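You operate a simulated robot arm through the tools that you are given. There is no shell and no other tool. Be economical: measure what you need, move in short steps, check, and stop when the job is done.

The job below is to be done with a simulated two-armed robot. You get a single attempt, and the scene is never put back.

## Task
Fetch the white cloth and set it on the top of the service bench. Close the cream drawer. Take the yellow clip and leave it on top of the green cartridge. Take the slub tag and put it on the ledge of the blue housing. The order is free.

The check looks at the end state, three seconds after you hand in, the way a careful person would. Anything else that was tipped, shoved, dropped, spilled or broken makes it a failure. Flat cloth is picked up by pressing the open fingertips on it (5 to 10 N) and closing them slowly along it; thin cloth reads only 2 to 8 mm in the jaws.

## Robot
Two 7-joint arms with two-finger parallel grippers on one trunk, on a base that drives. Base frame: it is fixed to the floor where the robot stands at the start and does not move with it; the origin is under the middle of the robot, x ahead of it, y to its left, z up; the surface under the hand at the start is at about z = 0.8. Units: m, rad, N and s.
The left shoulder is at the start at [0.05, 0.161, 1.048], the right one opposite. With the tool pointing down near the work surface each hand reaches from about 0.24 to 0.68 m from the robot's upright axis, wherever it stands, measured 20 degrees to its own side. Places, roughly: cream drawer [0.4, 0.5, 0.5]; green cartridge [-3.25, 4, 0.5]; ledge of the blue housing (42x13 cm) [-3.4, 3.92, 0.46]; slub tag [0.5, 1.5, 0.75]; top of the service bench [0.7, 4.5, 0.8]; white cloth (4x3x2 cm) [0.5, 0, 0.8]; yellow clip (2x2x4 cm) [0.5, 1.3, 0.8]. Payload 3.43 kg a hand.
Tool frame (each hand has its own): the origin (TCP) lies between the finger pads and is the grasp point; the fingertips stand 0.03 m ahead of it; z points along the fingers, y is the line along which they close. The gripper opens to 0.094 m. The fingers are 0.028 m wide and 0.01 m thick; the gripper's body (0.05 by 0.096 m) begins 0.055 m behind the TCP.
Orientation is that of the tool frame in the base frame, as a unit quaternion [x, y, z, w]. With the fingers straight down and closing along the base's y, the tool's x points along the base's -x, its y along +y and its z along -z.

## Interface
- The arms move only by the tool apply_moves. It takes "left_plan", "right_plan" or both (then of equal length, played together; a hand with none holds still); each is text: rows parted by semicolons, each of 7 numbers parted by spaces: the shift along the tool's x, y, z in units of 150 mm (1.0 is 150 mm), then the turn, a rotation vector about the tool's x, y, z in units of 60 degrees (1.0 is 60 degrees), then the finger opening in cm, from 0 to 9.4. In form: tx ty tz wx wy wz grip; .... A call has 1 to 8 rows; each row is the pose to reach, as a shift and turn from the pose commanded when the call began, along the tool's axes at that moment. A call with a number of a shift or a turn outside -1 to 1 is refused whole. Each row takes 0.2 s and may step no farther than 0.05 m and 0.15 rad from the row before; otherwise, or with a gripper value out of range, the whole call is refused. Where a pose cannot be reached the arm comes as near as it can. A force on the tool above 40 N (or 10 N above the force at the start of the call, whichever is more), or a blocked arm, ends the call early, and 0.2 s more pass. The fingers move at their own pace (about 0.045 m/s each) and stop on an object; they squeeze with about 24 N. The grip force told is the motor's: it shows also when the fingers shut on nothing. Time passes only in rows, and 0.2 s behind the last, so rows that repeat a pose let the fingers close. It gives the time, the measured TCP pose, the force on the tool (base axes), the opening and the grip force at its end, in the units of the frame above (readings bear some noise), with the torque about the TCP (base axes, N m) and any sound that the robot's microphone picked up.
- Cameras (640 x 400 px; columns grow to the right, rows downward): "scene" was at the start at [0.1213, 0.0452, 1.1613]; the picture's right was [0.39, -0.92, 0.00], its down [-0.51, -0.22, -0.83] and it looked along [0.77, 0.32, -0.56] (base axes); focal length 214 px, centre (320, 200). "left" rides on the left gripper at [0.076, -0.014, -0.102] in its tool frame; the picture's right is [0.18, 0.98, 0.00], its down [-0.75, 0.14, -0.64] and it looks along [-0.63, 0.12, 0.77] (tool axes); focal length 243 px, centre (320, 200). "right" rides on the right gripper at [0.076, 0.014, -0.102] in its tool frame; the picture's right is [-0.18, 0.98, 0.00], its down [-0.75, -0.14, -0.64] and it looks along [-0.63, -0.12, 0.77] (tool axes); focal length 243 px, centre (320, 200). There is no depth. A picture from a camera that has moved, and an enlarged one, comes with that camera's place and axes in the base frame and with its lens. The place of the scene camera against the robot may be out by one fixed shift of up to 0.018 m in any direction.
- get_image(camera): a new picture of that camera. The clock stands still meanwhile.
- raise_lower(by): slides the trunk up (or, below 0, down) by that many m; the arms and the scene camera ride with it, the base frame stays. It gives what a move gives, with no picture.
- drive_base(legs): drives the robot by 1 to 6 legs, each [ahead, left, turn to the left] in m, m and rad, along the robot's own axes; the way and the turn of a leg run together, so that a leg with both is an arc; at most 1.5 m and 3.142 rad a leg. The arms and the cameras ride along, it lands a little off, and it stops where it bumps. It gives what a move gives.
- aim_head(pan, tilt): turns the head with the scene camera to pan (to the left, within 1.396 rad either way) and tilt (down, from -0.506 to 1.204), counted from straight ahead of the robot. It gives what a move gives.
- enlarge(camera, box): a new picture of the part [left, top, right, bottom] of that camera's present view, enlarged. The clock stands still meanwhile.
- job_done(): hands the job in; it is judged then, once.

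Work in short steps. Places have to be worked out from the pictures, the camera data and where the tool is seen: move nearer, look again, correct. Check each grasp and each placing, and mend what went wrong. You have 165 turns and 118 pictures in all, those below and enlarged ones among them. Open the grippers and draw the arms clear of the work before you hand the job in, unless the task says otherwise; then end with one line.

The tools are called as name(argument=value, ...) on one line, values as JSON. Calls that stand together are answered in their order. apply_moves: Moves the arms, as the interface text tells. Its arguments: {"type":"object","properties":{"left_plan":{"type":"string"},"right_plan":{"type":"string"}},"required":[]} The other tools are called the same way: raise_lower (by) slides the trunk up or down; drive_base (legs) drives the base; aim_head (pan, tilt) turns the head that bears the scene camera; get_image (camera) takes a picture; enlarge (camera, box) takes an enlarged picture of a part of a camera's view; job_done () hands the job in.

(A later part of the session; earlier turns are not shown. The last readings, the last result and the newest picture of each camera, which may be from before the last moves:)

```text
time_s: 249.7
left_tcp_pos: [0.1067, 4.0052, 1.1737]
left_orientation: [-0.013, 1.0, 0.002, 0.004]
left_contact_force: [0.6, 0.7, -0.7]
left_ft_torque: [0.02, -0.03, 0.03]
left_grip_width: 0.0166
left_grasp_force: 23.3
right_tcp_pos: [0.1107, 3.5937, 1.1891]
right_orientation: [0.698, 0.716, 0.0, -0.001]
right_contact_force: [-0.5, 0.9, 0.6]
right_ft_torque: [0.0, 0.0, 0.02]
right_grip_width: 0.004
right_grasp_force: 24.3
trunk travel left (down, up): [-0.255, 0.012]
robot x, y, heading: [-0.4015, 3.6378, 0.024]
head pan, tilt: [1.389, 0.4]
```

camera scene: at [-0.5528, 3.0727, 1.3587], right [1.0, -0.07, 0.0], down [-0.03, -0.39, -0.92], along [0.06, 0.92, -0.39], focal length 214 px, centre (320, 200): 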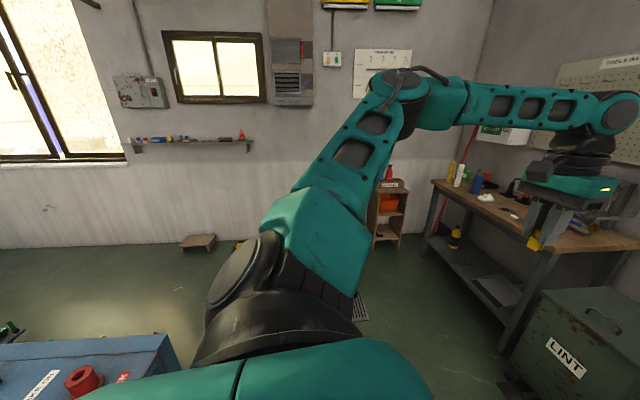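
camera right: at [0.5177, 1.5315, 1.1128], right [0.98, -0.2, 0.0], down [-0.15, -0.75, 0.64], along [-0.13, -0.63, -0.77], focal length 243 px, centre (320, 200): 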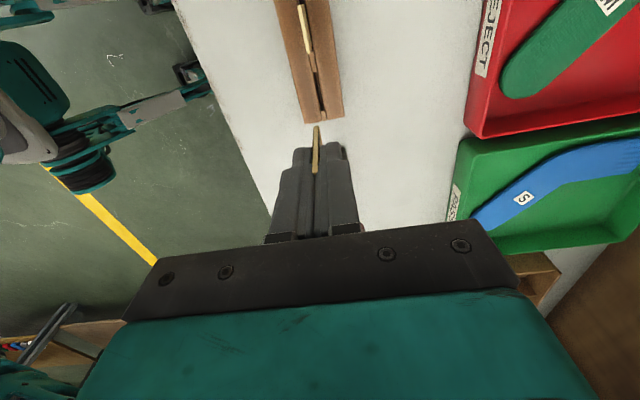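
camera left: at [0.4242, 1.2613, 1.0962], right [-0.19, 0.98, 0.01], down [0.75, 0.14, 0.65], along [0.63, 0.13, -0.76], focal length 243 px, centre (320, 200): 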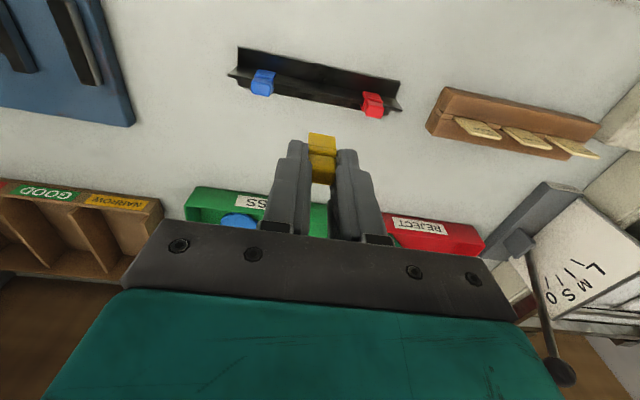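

Now the diagonal, northwest to (-0.95, 4.3), then turn to face −x.

drive_base(legs=[[-0.534, 0.673, 0], [0, 0.15, 0]])

drive_base(legs=[[0, 0, 1.56]])

aim_head(pan=0.8, tilt=0.4)

get_image(camera="scene")

```text
time_s: 257.6
left_tcp_pos: [-0.4645, 4.8075, 1.1728]
left_orientation: [-0.024, 1.0, 0.002, 0.004]
left_contact_force: [-0.5, 0.0, 0.5]
left_ft_torque: [-0.01, -0.01, -0.01]
left_grip_width: 0.0168
left_grasp_force: 24.4
right_tcp_pos: [-0.4505, 4.3988, 1.1905]
right_orientation: [0.688, 0.726, 0.0, 0.0]
right_contact_force: [-0.3, -0.9, -0.4]
right_ft_torque: [0.0, 0.02, -0.04]
right_grip_width: 0.0039
right_grasp_force: 24.0
trunk travel left (down, up): [-0.255, 0.012]
robot x, y, heading: [-0.9655, 4.4278, 0.05]
head pan, tilt: [1.389, 0.4]
```

```text
time_s: 261.6
left_tcp_pos: [-1.3121, 4.9528, 1.1739]
left_orientation: [-0.703, 0.711, 0.004, 0.0]
left_contact_force: [0.9, 0.2, -0.6]
left_ft_torque: [-0.01, 0.0, 0.04]
left_grip_width: 0.0162
left_grasp_force: 23.9
right_tcp_pos: [-0.9007, 4.9416, 1.1903]
right_orientation: [0.006, 1.0, 0.0, -0.001]
right_contact_force: [0.0, -0.3, 0.0]
right_ft_torque: [0.01, 0.0, -0.01]
right_grip_width: 0.004
right_grasp_force: 24.1
trunk travel left (down, up): [-0.255, 0.012]
robot x, y, heading: [-0.9627, 4.4278, 1.563]
head pan, tilt: [1.389, 0.4]
```

```text
time_s: 262.6
left_tcp_pos: [-1.3108, 4.9513, 1.174]
left_orientation: [-0.703, 0.711, 0.004, 0.0]
left_contact_force: [0.5, -0.5, -1.2]
left_ft_torque: [-0.01, 0.01, -0.02]
left_grip_width: 0.0166
left_grasp_force: 23.9
right_tcp_pos: [-0.9015, 4.9416, 1.1896]
right_orientation: [0.006, 1.0, 0.0, 0.0]
right_contact_force: [0.6, -0.8, 0.4]
right_ft_torque: [0.02, -0.01, -0.01]
right_grip_width: 0.004
right_grasp_force: 24.0
trunk travel left (down, up): [-0.255, 0.012]
robot x, y, heading: [-0.9679, 4.4317, 1.558]
head pan, tilt: [0.799, 0.4]
```

```text
49 pictures are left
camera scene: at [-1.0299, 4.5462, 1.3587], right [0.71, 0.71, 0.0], down [0.28, -0.27, -0.92], along [-0.65, 0.65, -0.39], focal length 214 px, centre (320, 200)
```

scene: 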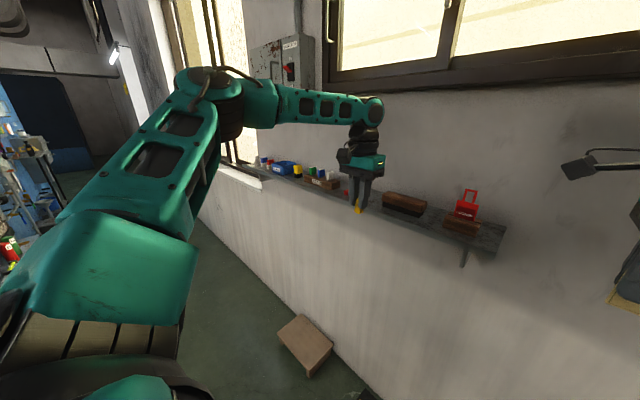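

The wall with a shelf is close (y≈5.3). I'll back off 0.15 south, turn to face −x, and look along the corridor.

drive_base(legs=[[-0.15, 0, 0], [0, 0, 1.58]])

aim_head(pan=0.15, tilt=0.4)

get_image(camera="scene")

```text
time_s: 267.9
left_tcp_pos: [-1.4754, 3.9157, 1.1738]
left_orientation: [1.0, 0.011, -0.003, 0.002]
left_contact_force: [0.5, 0.0, -0.5]
left_ft_torque: [-0.01, -0.01, -0.01]
left_grip_width: 0.0166
left_grasp_force: 24.3
right_tcp_pos: [-1.48, 4.3269, 1.1899]
right_orientation: [0.716, -0.698, 0.001, 0.0]
right_contact_force: [0.4, -0.9, -0.6]
right_ft_torque: [0.05, -0.02, 0.0]
right_grip_width: 0.0038
right_grasp_force: 24.1
trunk travel left (down, up): [-0.255, 0.012]
robot x, y, heading: [-0.9672, 4.2778, -3.118]
head pan, tilt: [0.799, 0.4]
```

```text
time_s: 268.9
left_tcp_pos: [-1.4754, 3.9169, 1.1739]
left_orientation: [1.0, 0.012, -0.004, 0.003]
left_contact_force: [-0.7, -0.7, 0.2]
left_ft_torque: [0.01, -0.02, -0.01]
left_grip_width: 0.0167
left_grasp_force: 23.6
right_tcp_pos: [-1.4805, 4.3261, 1.19]
right_orientation: [0.716, -0.698, 0.0, 0.0]
right_contact_force: [-1.0, -0.2, 1.1]
right_ft_torque: [0.01, 0.01, -0.03]
right_grip_width: 0.004
right_grasp_force: 24.3
trunk travel left (down, up): [-0.255, 0.012]
robot x, y, heading: [-0.9667, 4.2817, -3.119]
head pan, tilt: [0.15, 0.4]
```

```text
48 pictures are left
camera scene: at [-1.0977, 4.2753, 1.3587], right [-0.17, 0.98, 0.0], down [0.38, 0.07, -0.92], along [-0.91, -0.16, -0.39], focal length 214 px, centre (320, 200)
```

scene: 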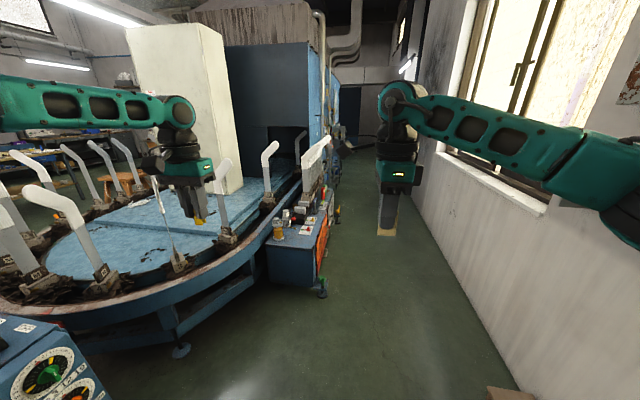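

Zoom on the blue unit beside the line.

enlarge(camera="scene", box=[240, 140, 400, 300])

```text
2.50 times, centred on (320, 220) of scene
camera zoom: at [-1.0977, 4.2753, 1.3587], right [-0.17, 0.98, 0.0], down [0.38, 0.07, -0.92], along [-0.91, -0.16, -0.39], focal length 536 px, centre (320, 150)
```

zoom: 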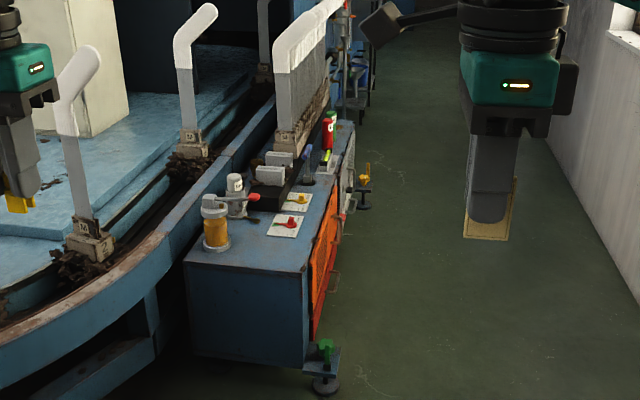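

The red and green cartridges stand at about (-3.25, 3.95, 0.53) on the blue unit's north side. I'll drive west along y≈4.5.

drive_base(legs=[[0, -0.22, -0.02], [1.0, 0, 0]])

aim_head(pan=0.3, tilt=0.5)

get_image(camera="scene")

```text
time_s: 276.3
left_tcp_pos: [-2.4898, 4.1645, 1.1735]
left_orientation: [1.0, -0.007, -0.003, 0.003]
left_contact_force: [0.4, 1.2, -0.3]
left_ft_torque: [0.0, 0.01, 0.04]
left_grip_width: 0.0166
left_grasp_force: 24.3
right_tcp_pos: [-2.4779, 4.5739, 1.1884]
right_orientation: [-0.703, 0.712, -0.001, 0.001]
right_contact_force: [0.1, -0.4, -0.8]
right_ft_torque: [0.01, -0.05, 0.02]
right_grip_width: 0.0041
right_grasp_force: 24.2
trunk travel left (down, up): [-0.255, 0.012]
robot x, y, heading: [-1.9681, 4.5121, 3.121]
head pan, tilt: [0.15, 0.4]
```

```text
time_s: 277.0
left_tcp_pos: [-2.4887, 4.1631, 1.1741]
left_orientation: [1.0, -0.008, -0.003, 0.003]
left_contact_force: [1.2, -0.2, -0.6]
left_ft_torque: [-0.01, 0.02, 0.01]
left_grip_width: 0.0166
left_grasp_force: 23.7
right_tcp_pos: [-2.4776, 4.5735, 1.189]
right_orientation: [-0.703, 0.711, 0.0, 0.0]
right_contact_force: [0.9, -0.6, -0.5]
right_ft_torque: [-0.02, -0.03, 0.01]
right_grip_width: 0.0038
right_grasp_force: 23.7
trunk travel left (down, up): [-0.255, 0.012]
robot x, y, heading: [-1.9664, 4.5067, 3.127]
head pan, tilt: [0.3, 0.499]
```

```text
46 pictures are left
camera scene: at [-2.0937, 4.4949, 1.3496], right [-0.28, 0.96, 0.0], down [0.46, 0.13, -0.88], along [-0.84, -0.25, -0.48], focal length 214 px, centre (320, 200)
```

scene: 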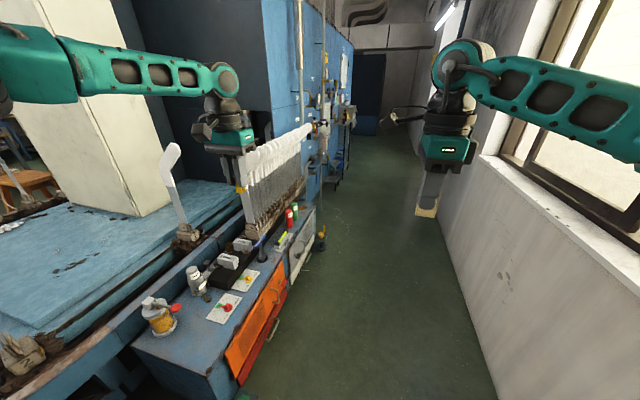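

Zoom on the cartridge and ledge region.

enlarge(camera="scene", box=[210, 185, 350, 285])

```text
4.00 times, centred on (280, 235) of scene
camera zoom: at [-2.0937, 4.4949, 1.3496], right [-0.28, 0.96, 0.0], down [0.46, 0.13, -0.88], along [-0.84, -0.25, -0.48], focal length 858 px, centre (480, 60)
```

zoom: 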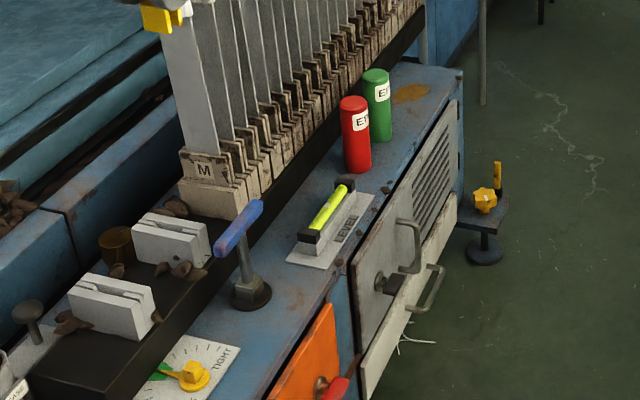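

The ledge is the housing top at z≈0.46, with the green cartridge at about (-3.29, 3.945), top ≈0.59, and a free ledge area beyond it near (-3.46, 3.94). I'll drive west to x≈-3.3 at y≈4.56.

drive_base(legs=[[0.6, -0.05, 0], [0.73, 0, 0]])

```text
time_s: 284.1
left_tcp_pos: [-3.8492, 4.2387, 1.1738]
left_orientation: [1.0, -0.01, -0.004, 0.003]
left_contact_force: [-0.4, -0.5, -0.6]
left_ft_torque: [-0.01, 0.0, -0.03]
left_grip_width: 0.0165
left_grasp_force: 23.6
right_tcp_pos: [-3.8355, 4.6498, 1.1892]
right_orientation: [-0.7, 0.714, 0.0, 0.0]
right_contact_force: [-0.9, 0.0, 0.1]
right_ft_torque: [0.0, 0.0, -0.02]
right_grip_width: 0.0039
right_grasp_force: 24.6
trunk travel left (down, up): [-0.255, 0.012]
robot x, y, heading: [-3.3213, 4.5831, 3.123]
head pan, tilt: [0.3, 0.499]
```

Before turning, I'll look south at the formers to judge the clearance.

aim_head(pan=1.2, tilt=0.5)

get_image(camera="scene")

get_image(camera="left")

```text
time_s: 285.3
left_tcp_pos: [-3.8483, 4.2399, 1.1742]
left_orientation: [1.0, -0.011, -0.004, 0.003]
left_contact_force: [-0.2, 0.8, 0.4]
left_ft_torque: [-0.02, -0.01, -0.02]
left_grip_width: 0.0164
left_grasp_force: 24.1
right_tcp_pos: [-3.8343, 4.6505, 1.1893]
right_orientation: [-0.701, 0.714, 0.0, 0.0]
right_contact_force: [-0.9, 0.5, 0.9]
right_ft_torque: [0.0, 0.01, 0.0]
right_grip_width: 0.0044
right_grasp_force: 24.1
trunk travel left (down, up): [-0.255, 0.012]
robot x, y, heading: [-3.3203, 4.5812, 3.121]
head pan, tilt: [1.201, 0.499]
```

```text
44 pictures are left
camera scene: at [-3.399, 4.51, 1.3496], right [-0.92, 0.38, 0.0], down [0.18, 0.44, -0.88], along [-0.33, -0.81, -0.48], focal length 214 px, centre (320, 200)
```

scene: 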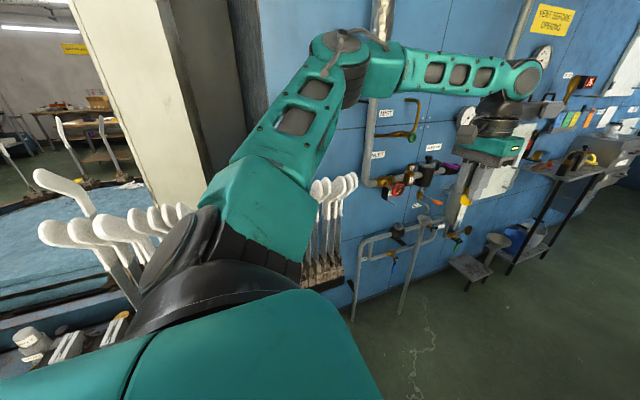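

```text
43 pictures are left
camera left: at [-3.7718, 4.253, 1.2761], right [0.16, -0.99, 0.0], down [-0.75, -0.12, 0.65], along [-0.64, -0.11, -0.76], focal length 243 px, centre (320, 200)
```

left: 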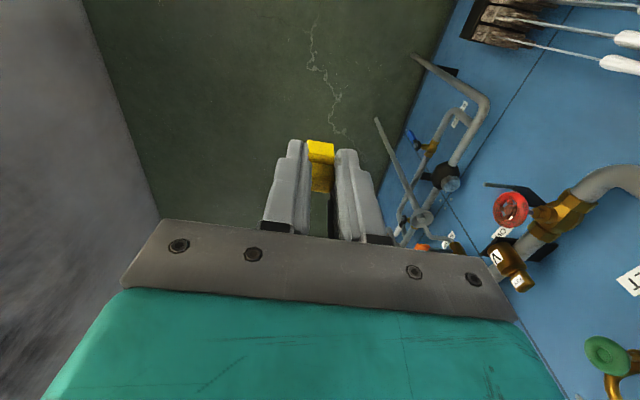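

Former tips end at about y≤3.88 and z≤1.05, below the raised hand. I'll turn left 0.58 rad to heading −148°.

drive_base(legs=[[0, 0, 0.577]])

aim_head(pan=0.75, tilt=0.7)

get_image(camera="scene")

```text
time_s: 287.3
left_tcp_pos: [-3.5747, 4.0093, 1.1763]
left_orientation: [0.961, 0.276, -0.004, 0.004]
left_contact_force: [1.1, 0.0, -0.2]
left_ft_torque: [-0.01, -0.04, 0.0]
left_grip_width: 0.0168
left_grasp_force: 23.6
right_tcp_pos: [-3.7896, 4.3587, 1.1887]
right_orientation: [0.875, -0.483, 0.0, 0.001]
right_contact_force: [0.0, -0.6, 0.2]
right_ft_torque: [0.0, 0.0, -0.02]
right_grip_width: 0.0039
right_grasp_force: 24.0
trunk travel left (down, up): [-0.255, 0.012]
robot x, y, heading: [-3.3213, 4.5821, -2.581]
head pan, tilt: [1.201, 0.499]
```

```text
time_s: 288.2
left_tcp_pos: [-3.5746, 4.0097, 1.174]
left_orientation: [0.961, 0.275, -0.002, 0.004]
left_contact_force: [-0.8, -0.4, 0.6]
left_ft_torque: [0.02, -0.01, -0.01]
left_grip_width: 0.0164
left_grasp_force: 23.7
right_tcp_pos: [-3.7885, 4.3589, 1.1888]
right_orientation: [0.876, -0.483, 0.0, 0.0]
right_contact_force: [0.1, -0.5, 0.5]
right_ft_torque: [-0.01, -0.01, 0.02]
right_grip_width: 0.0041
right_grasp_force: 23.9
trunk travel left (down, up): [-0.255, 0.012]
robot x, y, heading: [-3.3246, 4.5832, -2.582]
head pan, tilt: [0.75, 0.7]
```

```text
42 pictures are left
camera scene: at [-3.3799, 4.4899, 1.3319], right [-0.97, 0.26, 0.0], down [0.17, 0.62, -0.77], along [-0.2, -0.74, -0.64], focal length 214 px, centre (320, 200)
```

scene: 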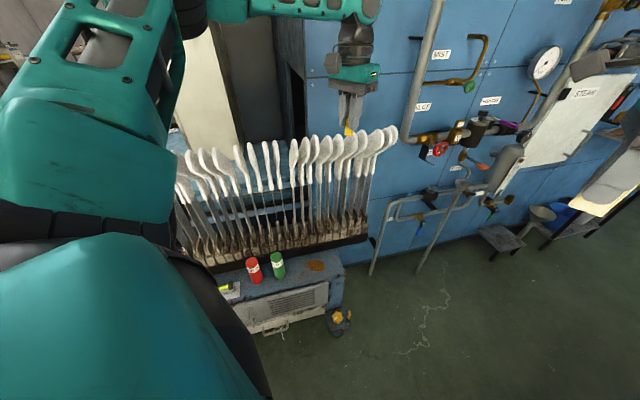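

Good view. I'll zoom in to measure the cartridges and the ledge.

enlarge(camera="scene", box=[208, 230, 368, 330])

```text
4.00 times, centred on (288, 280) of scene
camera zoom: at [-3.3799, 4.4899, 1.3319], right [-0.97, 0.26, 0.0], down [0.17, 0.62, -0.77], along [-0.2, -0.74, -0.64], focal length 858 px, centre (448, -120)
```

zoom: 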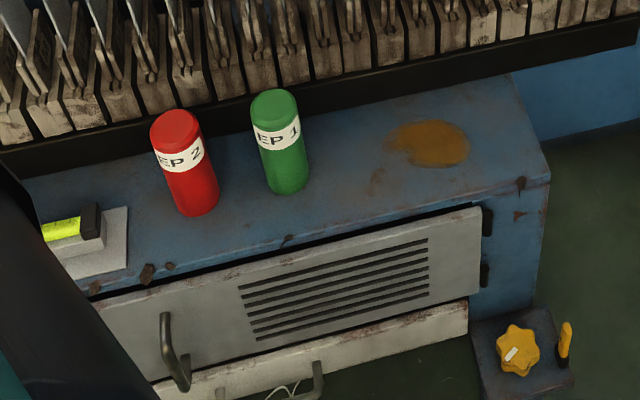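

Ledge spans y≈3.86–4.01 to x≈-3.62, with the green cartridge at about (-3.34, 3.935) and its top ≈0.60. I'll swing the left hand to the side-reach pose (58° left, radius 0.55) with its yaw following.

apply_moves(left_plan="0.13 0.07 0 0 0 -0.083 0.8; 0.26 0.14 0 0 0 -0.166 0.8; 0.4 0.21 0 0 0 -0.25 0.8; 0.53 0.28 0 0 0 -0.333 0.8; 0.67 0.35 0 0 0 -0.416 0.8; 0.8 0.42 0 0 0 -0.5 0.8")

apply_moves(left_plan="0.08 0.125 0 0 0 -0.083 0.8; 0.15 0.25 0 0 0 -0.166 0.8; 0.23 0.375 0 0 0 -0.25 0.8; 0.31 0.5 0 0 0 -0.333 0.8; 0.38 0.625 0 0 0 -0.416 0.8; 0.46 0.75 0 0 0 -0.5 0.8")

raise_lower(by=-0.1)

get_image(camera="left")

```text
time_s: 289.6
left_tcp_pos: [-3.4418, 4.0207, 1.1721]
left_orientation: [0.856, 0.517, -0.003, 0.003]
left_contact_force: [0.6, -0.3, 0.0]
left_ft_torque: [0.01, 0.01, -0.01]
left_grip_width: 0.0163
left_grasp_force: 24.2
right_tcp_pos: [-3.7885, 4.3583, 1.1899]
right_orientation: [0.876, -0.483, 0.0, 0.001]
right_contact_force: [1.2, -0.1, -0.1]
right_ft_torque: [-0.01, 0.01, -0.01]
right_grip_width: 0.0036
right_grasp_force: 23.7
trunk travel left (down, up): [-0.255, 0.012]
robot x, y, heading: [-3.3225, 4.5855, -2.581]
head pan, tilt: [0.75, 0.7]
```

```text
time_s: 291.0
left_tcp_pos: [-3.3073, 4.0275, 1.1736]
left_orientation: [0.694, 0.72, -0.003, 0.001]
left_contact_force: [-0.4, -0.3, 0.8]
left_ft_torque: [0.01, -0.03, -0.01]
left_grip_width: 0.0165
left_grasp_force: 24.0
right_tcp_pos: [-3.7877, 4.3598, 1.1897]
right_orientation: [0.876, -0.483, 0.0, 0.0]
right_contact_force: [-0.7, -0.6, -1.2]
right_ft_torque: [-0.03, 0.0, 0.01]
right_grip_width: 0.0043
right_grasp_force: 24.9
trunk travel left (down, up): [-0.255, 0.012]
robot x, y, heading: [-3.3248, 4.585, -2.583]
head pan, tilt: [0.75, 0.7]
```

```text
time_s: 292.3
left_tcp_pos: [-3.3083, 4.0274, 1.0734]
left_orientation: [0.694, 0.72, -0.005, 0.002]
left_contact_force: [-0.5, -0.1, 0.2]
left_ft_torque: [-0.02, 0.0, 0.0]
left_grip_width: 0.0165
left_grasp_force: 24.0
right_tcp_pos: [-3.7893, 4.3587, 1.0901]
right_orientation: [0.875, -0.483, -0.001, 0.0]
right_contact_force: [0.3, -0.3, 0.4]
right_ft_torque: [-0.02, -0.02, 0.0]
right_grip_width: 0.0038
right_grasp_force: 24.3
trunk travel left (down, up): [-0.155, 0.112]
robot x, y, heading: [-3.3231, 4.5791, -2.583]
head pan, tilt: [0.75, 0.7]
```

```text
40 pictures are left
camera left: at [-3.325, 4.1041, 1.1754], right [0.98, 0.22, -0.01], down [0.17, -0.74, 0.65], along [0.14, -0.63, -0.76], focal length 243 px, centre (320, 200)
```

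left: 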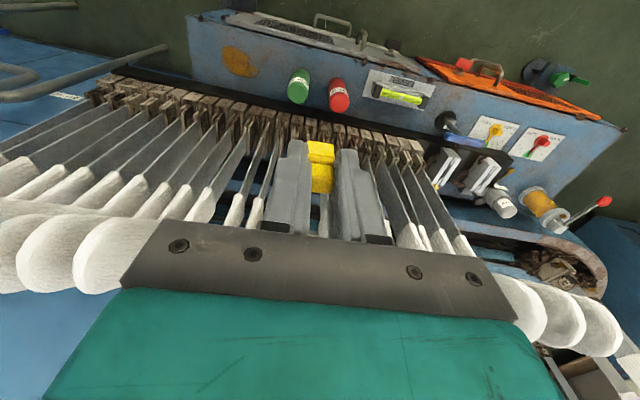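

Green cartridge top confirmed at about (-3.34, 3.947). Former tips overhang to y≈3.88 at z≈1.0, so I'll first lower at y≈4.03, then slide south beneath them.

raise_lower(by=-0.15)

apply_moves(left_plan="0 0 0.12 0 -0.03 0 0.8; 0 0 0.24 0 -0.06 0 0.8; 0 0 0.36 0 -0.1 0 0.8; 0 0 0.5 0 -0.14 0 0.8; 0 0 0.64 0 -0.17 0 0.8; 0 0 0.8 0 -0.17 0 0.8; 0 0 0.95 0 -0.17 0 0.8")

get_image(camera="scene")

```text
time_s: 294.0
left_tcp_pos: [-3.3082, 4.0271, 0.9231]
left_orientation: [0.695, 0.719, -0.004, 0.002]
left_contact_force: [0.0, -0.5, -0.9]
left_ft_torque: [0.01, 0.0, -0.04]
left_grip_width: 0.0167
left_grasp_force: 24.5
right_tcp_pos: [-3.7898, 4.3587, 0.9392]
right_orientation: [0.875, -0.484, 0.0, -0.001]
right_contact_force: [0.2, -0.1, 0.1]
right_ft_torque: [0.01, -0.01, -0.04]
right_grip_width: 0.0038
right_grasp_force: 23.5
trunk travel left (down, up): [-0.005, 0.262]
robot x, y, heading: [-3.3268, 4.5824, -2.584]
head pan, tilt: [0.75, 0.7]
```

```text
time_s: 295.6
left_tcp_pos: [-3.3088, 4.0265, 0.7817]
left_orientation: [0.691, 0.717, -0.066, 0.066]
left_contact_force: [0.3, 0.2, -0.8]
left_ft_torque: [0.03, -0.05, 0.01]
left_grip_width: 0.0166
left_grasp_force: 24.0
right_tcp_pos: [-3.7879, 4.3587, 0.9405]
right_orientation: [0.876, -0.483, 0.0, 0.0]
right_contact_force: [0.2, -0.3, -0.3]
right_ft_torque: [0.02, 0.01, -0.02]
right_grip_width: 0.0042
right_grasp_force: 24.2
trunk travel left (down, up): [-0.005, 0.262]
robot x, y, heading: [-3.324, 4.5808, -2.58]
head pan, tilt: [0.75, 0.7]
```

```text
39 pictures are left
camera scene: at [-3.3801, 4.4899, 1.0819], right [-0.97, 0.26, 0.0], down [0.17, 0.62, -0.76], along [-0.2, -0.74, -0.64], focal length 214 px, centre (320, 200)
```

scene: 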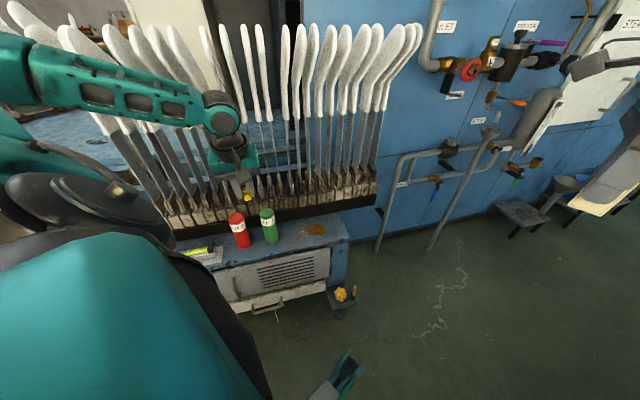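

Continuing down to z≈0.70.

apply_moves(left_plan="0.02 0 0.13 0 0 0 0.8; 0.045 0 0.26 0 0 0 0.8; 0.07 0 0.4 0 0 0 0.8; 0.09 0 0.525 0 0 0 0.8")

get_image(camera="left")

```text
time_s: 296.6
left_tcp_pos: [-3.3102, 4.0238, 0.6995]
left_orientation: [0.691, 0.717, -0.066, 0.066]
left_contact_force: [0.0, 0.1, -0.6]
left_ft_torque: [-0.03, -0.02, 0.02]
left_grip_width: 0.0165
left_grasp_force: 24.3
right_tcp_pos: [-3.789, 4.3582, 0.9403]
right_orientation: [0.875, -0.484, 0.0, 0.0]
right_contact_force: [-0.7, 0.5, 0.5]
right_ft_torque: [-0.03, -0.01, 0.01]
right_grip_width: 0.004
right_grasp_force: 24.2
trunk travel left (down, up): [-0.005, 0.262]
robot x, y, heading: [-3.3199, 4.5806, -2.58]
head pan, tilt: [0.75, 0.7]
```

```text
38 pictures are left
camera left: at [-3.327, 4.1176, 0.7866], right [0.98, 0.22, -0.04], down [0.17, -0.62, 0.77], along [0.14, -0.76, -0.64], focal length 243 px, centre (320, 200)
```

left: 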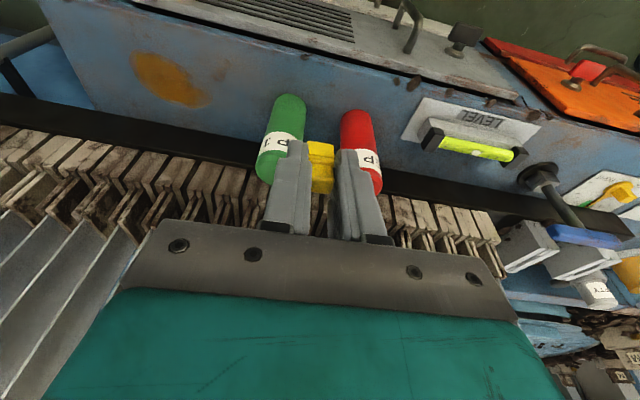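

I'll raise 3 cm for margin, then slide the base to bring the clip over the green cartridge.

apply_moves(left_plan="-0.02 0 -0.1 0 0 0 0.8; -0.035 0 -0.2 0 0 0 0.8; -0.035 0 -0.2 0 0 0 0.8")

drive_base(legs=[[0.068, 0.041, 0]])

get_image(camera="left")

enlarge(camera="scene", box=[168, 130, 328, 250])

```text
time_s: 297.4
left_tcp_pos: [-3.3095, 4.0244, 0.7306]
left_orientation: [0.691, 0.717, -0.066, 0.066]
left_contact_force: [-0.1, -0.2, -1.3]
left_ft_torque: [0.0, 0.02, 0.01]
left_grip_width: 0.0165
left_grasp_force: 24.2
right_tcp_pos: [-3.7883, 4.3582, 0.9394]
right_orientation: [0.875, -0.483, -0.001, 0.0]
right_contact_force: [0.1, 0.1, 0.4]
right_ft_torque: [0.01, 0.04, 0.0]
right_grip_width: 0.0037
right_grasp_force: 23.6
trunk travel left (down, up): [-0.005, 0.262]
robot x, y, heading: [-3.3209, 4.5818, -2.585]
head pan, tilt: [0.75, 0.7]
```

```text
time_s: 298.5
left_tcp_pos: [-3.3474, 3.9529, 0.7301]
left_orientation: [0.692, 0.716, -0.067, 0.066]
left_contact_force: [-0.3, 0.4, 0.1]
left_ft_torque: [0.02, -0.01, 0.0]
left_grip_width: 0.0166
left_grasp_force: 24.1
right_tcp_pos: [-3.8242, 4.2877, 0.9395]
right_orientation: [0.875, -0.483, -0.001, 0.0]
right_contact_force: [0.1, -0.3, -0.2]
right_ft_torque: [0.01, -0.02, 0.01]
right_grip_width: 0.0038
right_grasp_force: 24.1
trunk travel left (down, up): [-0.005, 0.262]
robot x, y, heading: [-3.3603, 4.512, -2.58]
head pan, tilt: [0.75, 0.7]
```

```text
37 pictures are left
camera left: at [-3.3641, 4.0466, 0.8165], right [0.98, 0.22, -0.04], down [0.17, -0.62, 0.77], along [0.14, -0.76, -0.64], focal length 243 px, centre (320, 200)
```

left: 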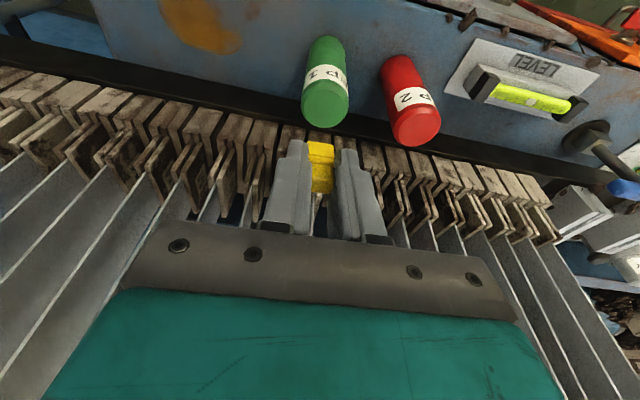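

```text
3.33 times, centred on (248, 190) of scene
camera zoom: at [-3.4155, 4.4192, 1.0818], right [-0.97, 0.26, 0.0], down [0.17, 0.62, -0.76], along [-0.2, -0.74, -0.64], focal length 715 px, centre (560, 233)
```

zoom: 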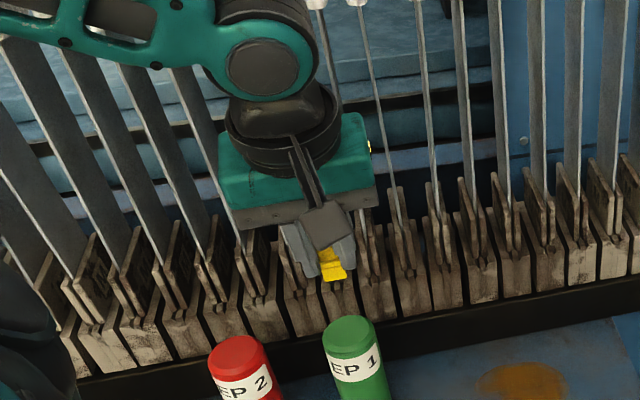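

The clip is nearly above the green cartridge's top. I'll lower 4 cm straight down and check.

apply_moves(left_plan="0.012 0.02 0.065 0 0 0 0.8; 0.025 0.03 0.13 0 0 0 0.8; 0.037 0.03 0.195 0 0 0 0.8; 0.05 0.03 0.262 0 0 0 0.8")

get_image(camera="left")

enlarge(camera="scene", box=[168, 150, 328, 270])

```text
time_s: 299.5
left_tcp_pos: [-3.3417, 3.9533, 0.6886]
left_orientation: [0.692, 0.716, -0.066, 0.065]
left_contact_force: [-0.1, 0.2, 0.5]
left_ft_torque: [-0.01, 0.03, 0.02]
left_grip_width: 0.0163
left_grasp_force: 24.0
right_tcp_pos: [-3.824, 4.2883, 0.9384]
right_orientation: [0.876, -0.483, 0.0, 0.0]
right_contact_force: [1.0, -0.4, 0.6]
right_ft_torque: [-0.05, 0.02, -0.02]
right_grip_width: 0.004
right_grasp_force: 24.0
trunk travel left (down, up): [-0.005, 0.262]
robot x, y, heading: [-3.361, 4.5116, -2.583]
head pan, tilt: [0.75, 0.7]
```

```text
35 pictures are left
camera left: at [-3.3596, 4.0462, 0.7756], right [0.98, 0.22, -0.04], down [0.17, -0.62, 0.77], along [0.14, -0.76, -0.64], focal length 243 px, centre (320, 200)
```

left: 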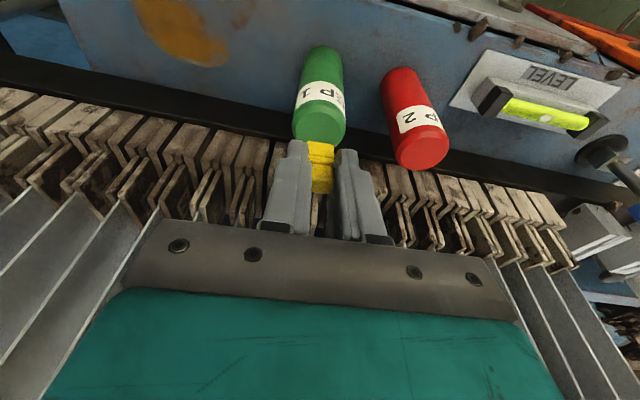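

```text
3.33 times, centred on (248, 210) of scene
camera zoom: at [-3.4155, 4.4193, 1.0819], right [-0.97, 0.26, 0.0], down [0.17, 0.62, -0.76], along [-0.2, -0.74, -0.64], focal length 715 px, centre (560, 167)
```

zoom: 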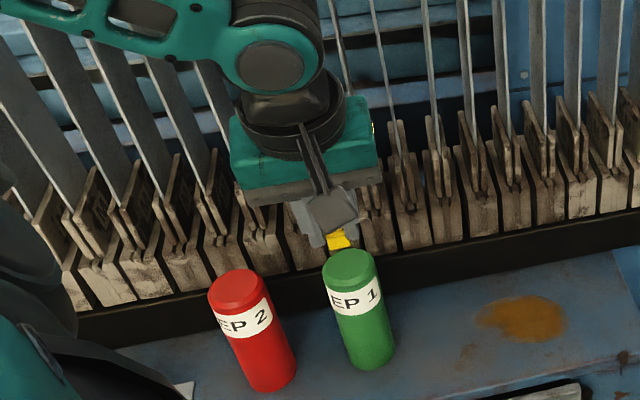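

Clip bottom at ≈0.626, cartridge top ≈0.61, horizontally aligned. I'll lower in small steps until contact.

apply_moves(left_plan="0.0025 0 0.013 0 0 0 0.8; 0.005 0 0.026 0 0 0 0.8; 0.0075 0 0.039 0 0 0 0.8; 0.01 0 0.052 0 0 0 0.8; 0.01 0 0.052 0 0 0 0.8")

enlarge(camera="left", box=[240, 50, 400, 210])

```text
time_s: 300.7
left_tcp_pos: [-3.342, 3.9535, 0.6818]
left_orientation: [0.691, 0.716, -0.066, 0.066]
left_contact_force: [-1.1, 0.2, 0.3]
left_ft_torque: [0.0, -0.01, 0.0]
left_grip_width: 0.0166
left_grasp_force: 23.3
right_tcp_pos: [-3.8242, 4.2883, 0.9393]
right_orientation: [0.875, -0.484, 0.0, 0.0]
right_contact_force: [-0.1, 0.1, -0.5]
right_ft_torque: [-0.01, 0.0, -0.01]
right_grip_width: 0.0041
right_grasp_force: 24.3
trunk travel left (down, up): [-0.005, 0.262]
robot x, y, heading: [-3.3582, 4.5116, -2.586]
head pan, tilt: [0.75, 0.7]
```

```text
2.50 times, centred on (320, 130) of left
camera zoom: at [-3.3602, 4.0464, 0.7681], right [0.98, 0.22, -0.04], down [0.17, -0.62, 0.77], along [0.14, -0.76, -0.64], focal length 606 px, centre (320, 375)
```

zoom: 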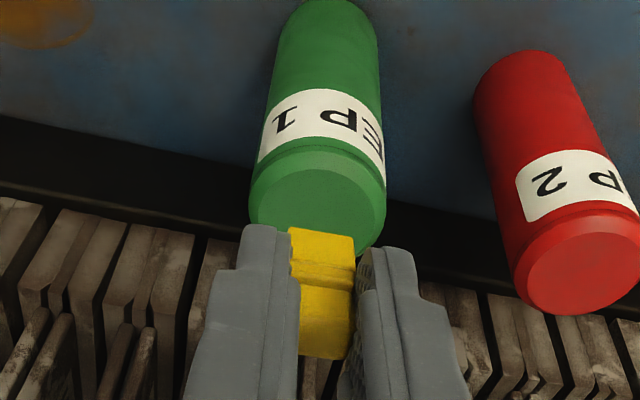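

On closer look the clip sits higher in the jaws: its bottom is only ~4 mm beyond the fingertips, so there are about 3 cm still to go. I'll lower another 1.8 cm and look again.

apply_moves(left_plan="0.006 0 0.03 0 0 0 0.8; 0.012 0 0.06 0 0 0 0.8; 0.017 0 0.09 0 0 0 0.8; 0.022 0 0.118 0 0 0 0.8")

enlarge(camera="left", box=[240, 50, 400, 210])

enlarge(camera="scene", box=[208, 180, 288, 240])

```text
time_s: 301.7
left_tcp_pos: [-3.3415, 3.9538, 0.6643]
left_orientation: [0.691, 0.717, -0.067, 0.065]
left_contact_force: [-0.2, -0.5, -0.6]
left_ft_torque: [0.0, -0.02, -0.03]
left_grip_width: 0.0164
left_grasp_force: 23.8
right_tcp_pos: [-3.824, 4.2888, 0.9395]
right_orientation: [0.875, -0.483, 0.0, 0.0]
right_contact_force: [-0.6, 0.2, -0.4]
right_ft_torque: [-0.03, 0.0, 0.02]
right_grip_width: 0.0039
right_grasp_force: 23.2
trunk travel left (down, up): [-0.005, 0.262]
robot x, y, heading: [-3.357, 4.5121, -2.584]
head pan, tilt: [0.75, 0.7]
```

```text
2.50 times, centred on (320, 130) of left
camera zoom: at [-3.3595, 4.0465, 0.7506], right [0.98, 0.22, -0.04], down [0.17, -0.62, 0.77], along [0.14, -0.76, -0.64], focal length 606 px, centre (320, 375)
```

zoom: 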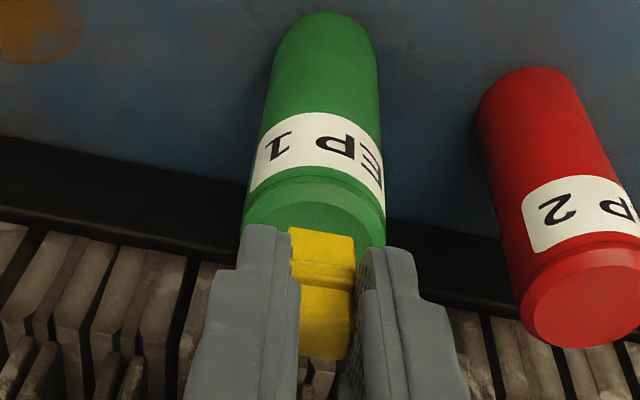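

```text
6.67 times, centred on (248, 210) of scene
camera zoom: at [-3.4155, 4.4193, 1.0819], right [-0.97, 0.26, 0.0], down [0.17, 0.62, -0.76], along [-0.2, -0.74, -0.64], focal length 1430 px, centre (800, 133)
```

zoom: 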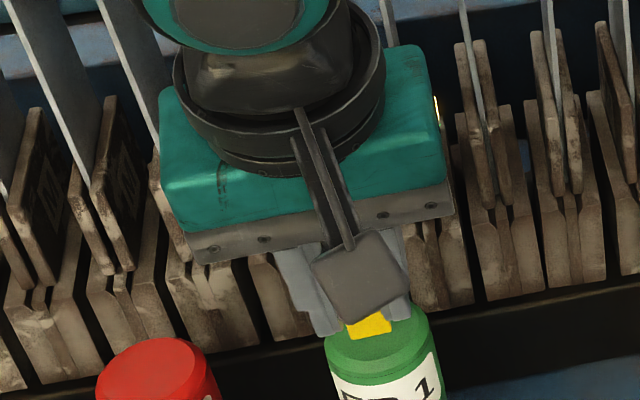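

Now the clip bottom is over the middle of the cartridge's top, about 9 mm above it. I'll lower in fine steps to contact.

apply_moves(left_plan="0.003 0 0.016 0 0 0 0.8; 0.006 0 0.032 0 0 0 0.8; 0.008 0 0.045 0 0 0 0.8; 0.01 0 0.055 0 0 0 0.8; 0.01 0 0.055 0 0 0 0.8")

enlarge(camera="left", box=[240, 50, 400, 210])

```text
time_s: 302.9
left_tcp_pos: [-3.3422, 3.9545, 0.6544]
left_orientation: [0.691, 0.717, -0.066, 0.066]
left_contact_force: [-0.1, -1.2, -0.1]
left_ft_torque: [0.02, -0.01, -0.01]
left_grip_width: 0.0165
left_grasp_force: 23.8
right_tcp_pos: [-3.8237, 4.2869, 0.9405]
right_orientation: [0.875, -0.483, 0.0, 0.0]
right_contact_force: [0.2, -0.5, 0.3]
right_ft_torque: [0.01, -0.01, 0.0]
right_grip_width: 0.004
right_grasp_force: 23.4
trunk travel left (down, up): [-0.005, 0.262]
robot x, y, heading: [-3.3589, 4.5118, -2.582]
head pan, tilt: [0.75, 0.7]
```

```text
2.50 times, centred on (320, 130) of left
camera zoom: at [-3.3594, 4.0469, 0.7422], right [0.98, 0.22, -0.04], down [0.17, -0.62, 0.77], along [0.14, -0.76, -0.64], focal length 606 px, centre (320, 375)
```

zoom: 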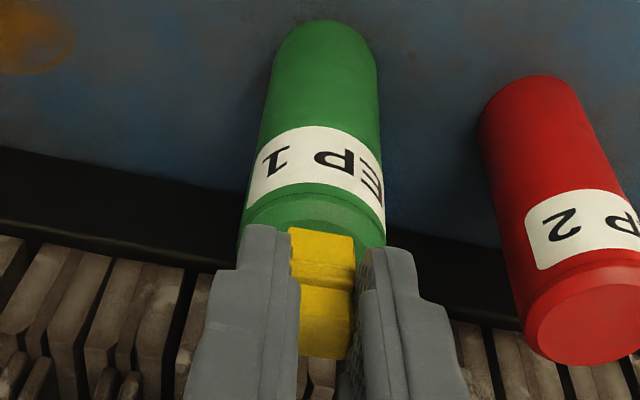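

Still no contact. I'll continue in 1.5 mm steps.

apply_moves(left_plan="0.002 0 0.01 0 0 0 0.8; 0.004 0 0.02 0 0 0 0.8; 0.006 0 0.03 0 0 0 0.8; 0.008 0 0.04 0 0 0 0.8; 0.008 0 0.04 0 0 0 0.8")

enlarge(camera="scene", box=[208, 180, 288, 240])

```text
time_s: 304.1
left_tcp_pos: [-3.3425, 3.953, 0.6486]
left_orientation: [0.692, 0.716, -0.066, 0.066]
left_contact_force: [0.6, -0.8, 0.0]
left_ft_torque: [0.0, 0.01, 0.02]
left_grip_width: 0.0168
left_grasp_force: 24.2
right_tcp_pos: [-3.8242, 4.2872, 0.9392]
right_orientation: [0.876, -0.483, 0.001, 0.0]
right_contact_force: [0.6, -0.1, -0.2]
right_ft_torque: [0.01, 0.01, -0.01]
right_grip_width: 0.0041
right_grasp_force: 24.0
trunk travel left (down, up): [-0.005, 0.262]
robot x, y, heading: [-3.357, 4.5099, -2.585]
head pan, tilt: [0.75, 0.7]
```

```text
6.67 times, centred on (248, 210) of scene
camera zoom: at [-3.4155, 4.4193, 1.0819], right [-0.97, 0.26, 0.0], down [0.17, 0.62, -0.76], along [-0.2, -0.74, -0.64], focal length 1430 px, centre (800, 133)
```

zoom: 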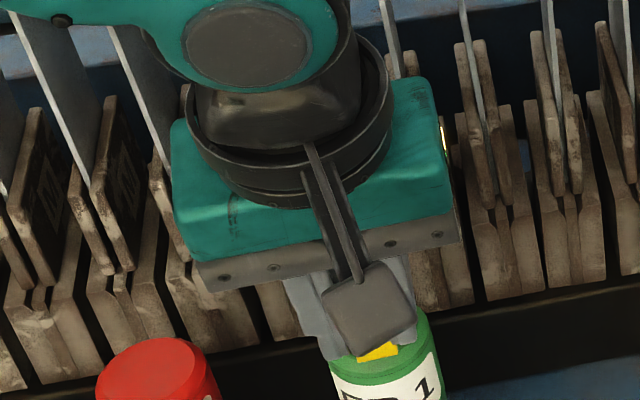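

Views agree the clip is just above the top and ~4 mm too far north. I'll shift 4 mm south and continue down gently.

apply_moves(left_plan="-0.013 0 0.003 0 0 0 0.8; -0.027 0 0.005 0 0 0 0.8; -0.025 0 0.015 0 0 0 0.8; -0.023 0 0.025 0 0 0 0.8; -0.022 0 0.033 0 0 0 0.8; -0.022 0 0.033 0 0 0 0.8")

enlarge(camera="left", box=[240, 50, 400, 210])

```text
time_s: 305.5
left_tcp_pos: [-3.3431, 3.95, 0.6465]
left_orientation: [0.691, 0.717, -0.065, 0.066]
left_contact_force: [0.3, -1.2, -0.6]
left_ft_torque: [-0.01, -0.03, -0.03]
left_grip_width: 0.0164
left_grasp_force: 23.8
right_tcp_pos: [-3.8243, 4.2862, 0.9399]
right_orientation: [0.876, -0.483, 0.0, 0.0]
right_contact_force: [0.6, -0.7, -0.1]
right_ft_torque: [-0.01, 0.0, 0.0]
right_grip_width: 0.0038
right_grasp_force: 23.6
trunk travel left (down, up): [-0.005, 0.262]
robot x, y, heading: [-3.3608, 4.5154, -2.582]
head pan, tilt: [0.75, 0.7]
```

```text
2.50 times, centred on (320, 130) of left
camera zoom: at [-3.3599, 4.0427, 0.7332], right [0.98, 0.22, -0.04], down [0.17, -0.62, 0.77], along [0.14, -0.76, -0.64], focal length 606 px, centre (320, 375)
```

zoom: 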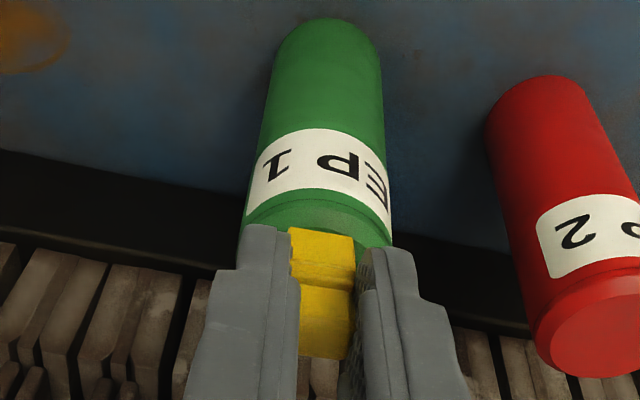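

Still no contact. Lower again in small steps.

apply_moves(left_plan="0.002 0 0.009 0 0 0 0.8; 0.003 0 0.018 0 0 0 0.8; 0.005 0 0.027 0 0 0 0.8; 0.005 0 0.027 0 0 0 0.8")

enlarge(camera="scene", box=[208, 180, 288, 240])

```text
time_s: 306.5
left_tcp_pos: [-3.3433, 3.9495, 0.6417]
left_orientation: [0.692, 0.716, -0.067, 0.066]
left_contact_force: [-0.1, 0.6, 9.7]
left_ft_torque: [-0.06, -0.02, 0.0]
left_grip_width: 0.0164
left_grasp_force: 23.6
right_tcp_pos: [-3.8249, 4.2885, 0.9392]
right_orientation: [0.876, -0.482, 0.001, 0.0]
right_contact_force: [0.6, 0.1, 0.4]
right_ft_torque: [-0.03, 0.0, 0.01]
right_grip_width: 0.0037
right_grasp_force: 23.9
trunk travel left (down, up): [-0.005, 0.262]
robot x, y, heading: [-3.3559, 4.5095, -2.584]
head pan, tilt: [0.75, 0.7]
```

```text
6.67 times, centred on (248, 210) of scene
camera zoom: at [-3.4155, 4.4201, 1.0821], right [-0.97, 0.26, 0.0], down [0.17, 0.62, -0.77], along [-0.2, -0.74, -0.64], focal length 1430 px, centre (800, 133)
```

zoom: 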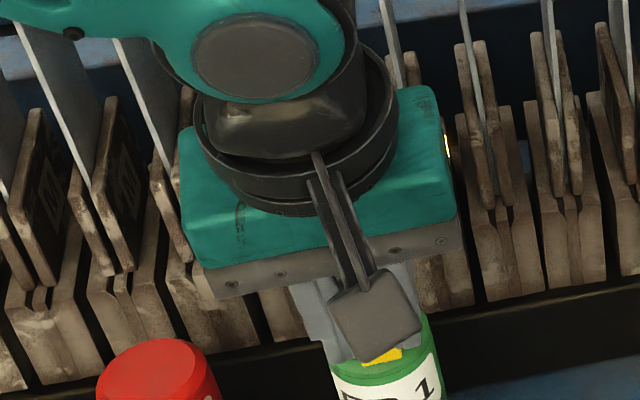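

Contact at 9.7 N on the cartridge top. To set it flat, I'll lift 3 mm, straighten the tool to vertical while shifting slightly south, then touch down again.

apply_moves(left_plan="-0.004 0 -0.02 0 0 0 0.8; -0.03 0 -0.013 0 0.06 0 0.8; -0.05 0 -0.01 0 0.12 0 0.8; -0.069 0 -0.007 0 0.178 0 0.8; -0.069 0 -0.007 0 0.178 0 0.8")

enlarge(camera="left", box=[240, 50, 400, 210])

```text
time_s: 307.7
left_tcp_pos: [-3.3439, 3.9387, 0.643]
left_orientation: [0.695, 0.719, -0.001, -0.002]
left_contact_force: [-0.2, 0.6, -0.1]
left_ft_torque: [0.01, 0.01, -0.02]
left_grip_width: 0.0166
left_grasp_force: 23.9
right_tcp_pos: [-3.824, 4.2883, 0.9397]
right_orientation: [0.875, -0.483, 0.0, 0.0]
right_contact_force: [0.1, -0.2, -0.3]
right_ft_torque: [-0.02, 0.0, 0.04]
right_grip_width: 0.0041
right_grasp_force: 23.7
trunk travel left (down, up): [-0.005, 0.262]
robot x, y, heading: [-3.3584, 4.5141, -2.585]
head pan, tilt: [0.75, 0.7]
```

```text
2.50 times, centred on (320, 130) of left
camera zoom: at [-3.3601, 4.014, 0.7469], right [0.98, 0.22, 0.0], down [0.17, -0.75, 0.64], along [0.14, -0.63, -0.77], focal length 606 px, centre (320, 375)
```

zoom: 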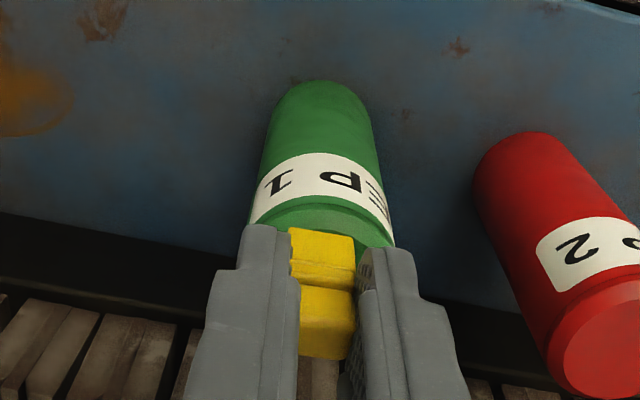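

The clip is vertical and centred on the cartridge. I'll touch down.

apply_moves(left_plan="0 0 0.01 0 0 0 0.8; 0 0 0.02 0 0 0 0.8; 0 0 0.028 0 0 0 0.8; 0 0 0.028 0 0 0 0.8")

```text
time_s: 308.7
left_tcp_pos: [-3.3424, 3.9391, 0.6429]
left_orientation: [0.695, 0.719, -0.004, -0.001]
left_contact_force: [-1.5, 2.1, 25.8]
left_ft_torque: [0.0, 0.02, -0.01]
left_grip_width: 0.0165
left_grasp_force: 24.3
right_tcp_pos: [-3.8254, 4.2914, 0.9408]
right_orientation: [0.875, -0.484, 0.0, 0.001]
right_contact_force: [0.1, 0.1, 0.1]
right_ft_torque: [-0.05, -0.02, 0.01]
right_grip_width: 0.004
right_grasp_force: 24.3
trunk travel left (down, up): [-0.005, 0.262]
robot x, y, heading: [-3.3602, 4.5099, -2.579]
head pan, tilt: [0.75, 0.7]
```

Firm contact at 26 N. I'll ease off 2.5 mm, release slowly, and lift.

apply_moves(left_plan="0 0 -0.016 0 0 0 1.2; 0 0 -0.016 0 0 0 1.7; 0 0 -0.016 0 0 0 2.0; 0 0 -0.016 0 0 0 2.4; 0 0 -0.016 0 0 0 2.8; 0 0 -0.1 0 0 0 2.8; 0 0 -0.25 0 0 0 2.8; 0 0 -0.4 0 0 0 2.8")

get_image(camera="left")

enlarge(camera="scene", box=[208, 180, 328, 270])

```text
time_s: 310.5
left_tcp_pos: [-3.343, 3.9383, 0.6996]
left_orientation: [0.695, 0.719, -0.002, -0.001]
left_contact_force: [0.0, -0.5, -0.2]
left_ft_torque: [-0.01, -0.02, 0.01]
left_grip_width: 0.028
left_grasp_force: 0.0
right_tcp_pos: [-3.8232, 4.2885, 0.9394]
right_orientation: [0.876, -0.483, 0.0, 0.0]
right_contact_force: [0.5, -0.2, -0.3]
right_ft_torque: [-0.02, -0.02, 0.01]
right_grip_width: 0.0041
right_grasp_force: 24.1
trunk travel left (down, up): [-0.005, 0.262]
robot x, y, heading: [-3.3611, 4.51, -2.581]
head pan, tilt: [0.75, 0.7]
```

```text
25 pictures are left
camera left: at [-3.3598, 4.0146, 0.803], right [0.98, 0.22, 0.0], down [0.17, -0.75, 0.64], along [0.14, -0.63, -0.77], focal length 243 px, centre (320, 200)
```

left: 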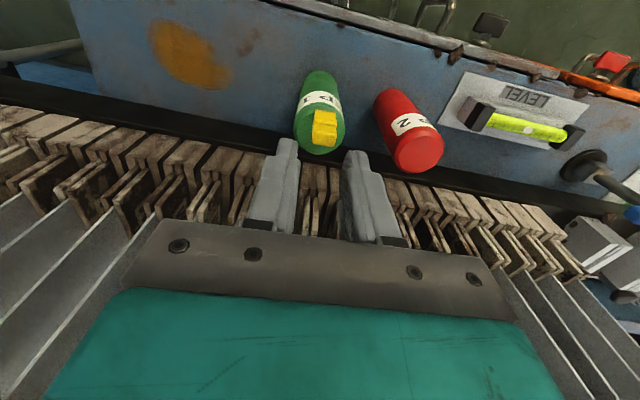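

```text
4.44 times, centred on (268, 225) of scene
camera zoom: at [-3.4155, 4.4193, 1.0819], right [-0.97, 0.26, 0.0], down [0.17, 0.62, -0.77], along [-0.2, -0.74, -0.64], focal length 953 px, centre (551, 89)
```

zoom: 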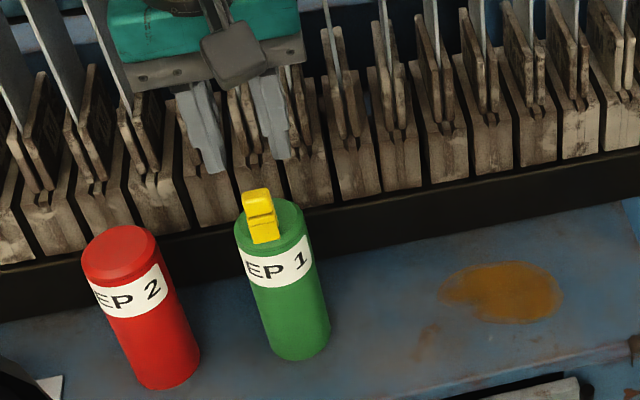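

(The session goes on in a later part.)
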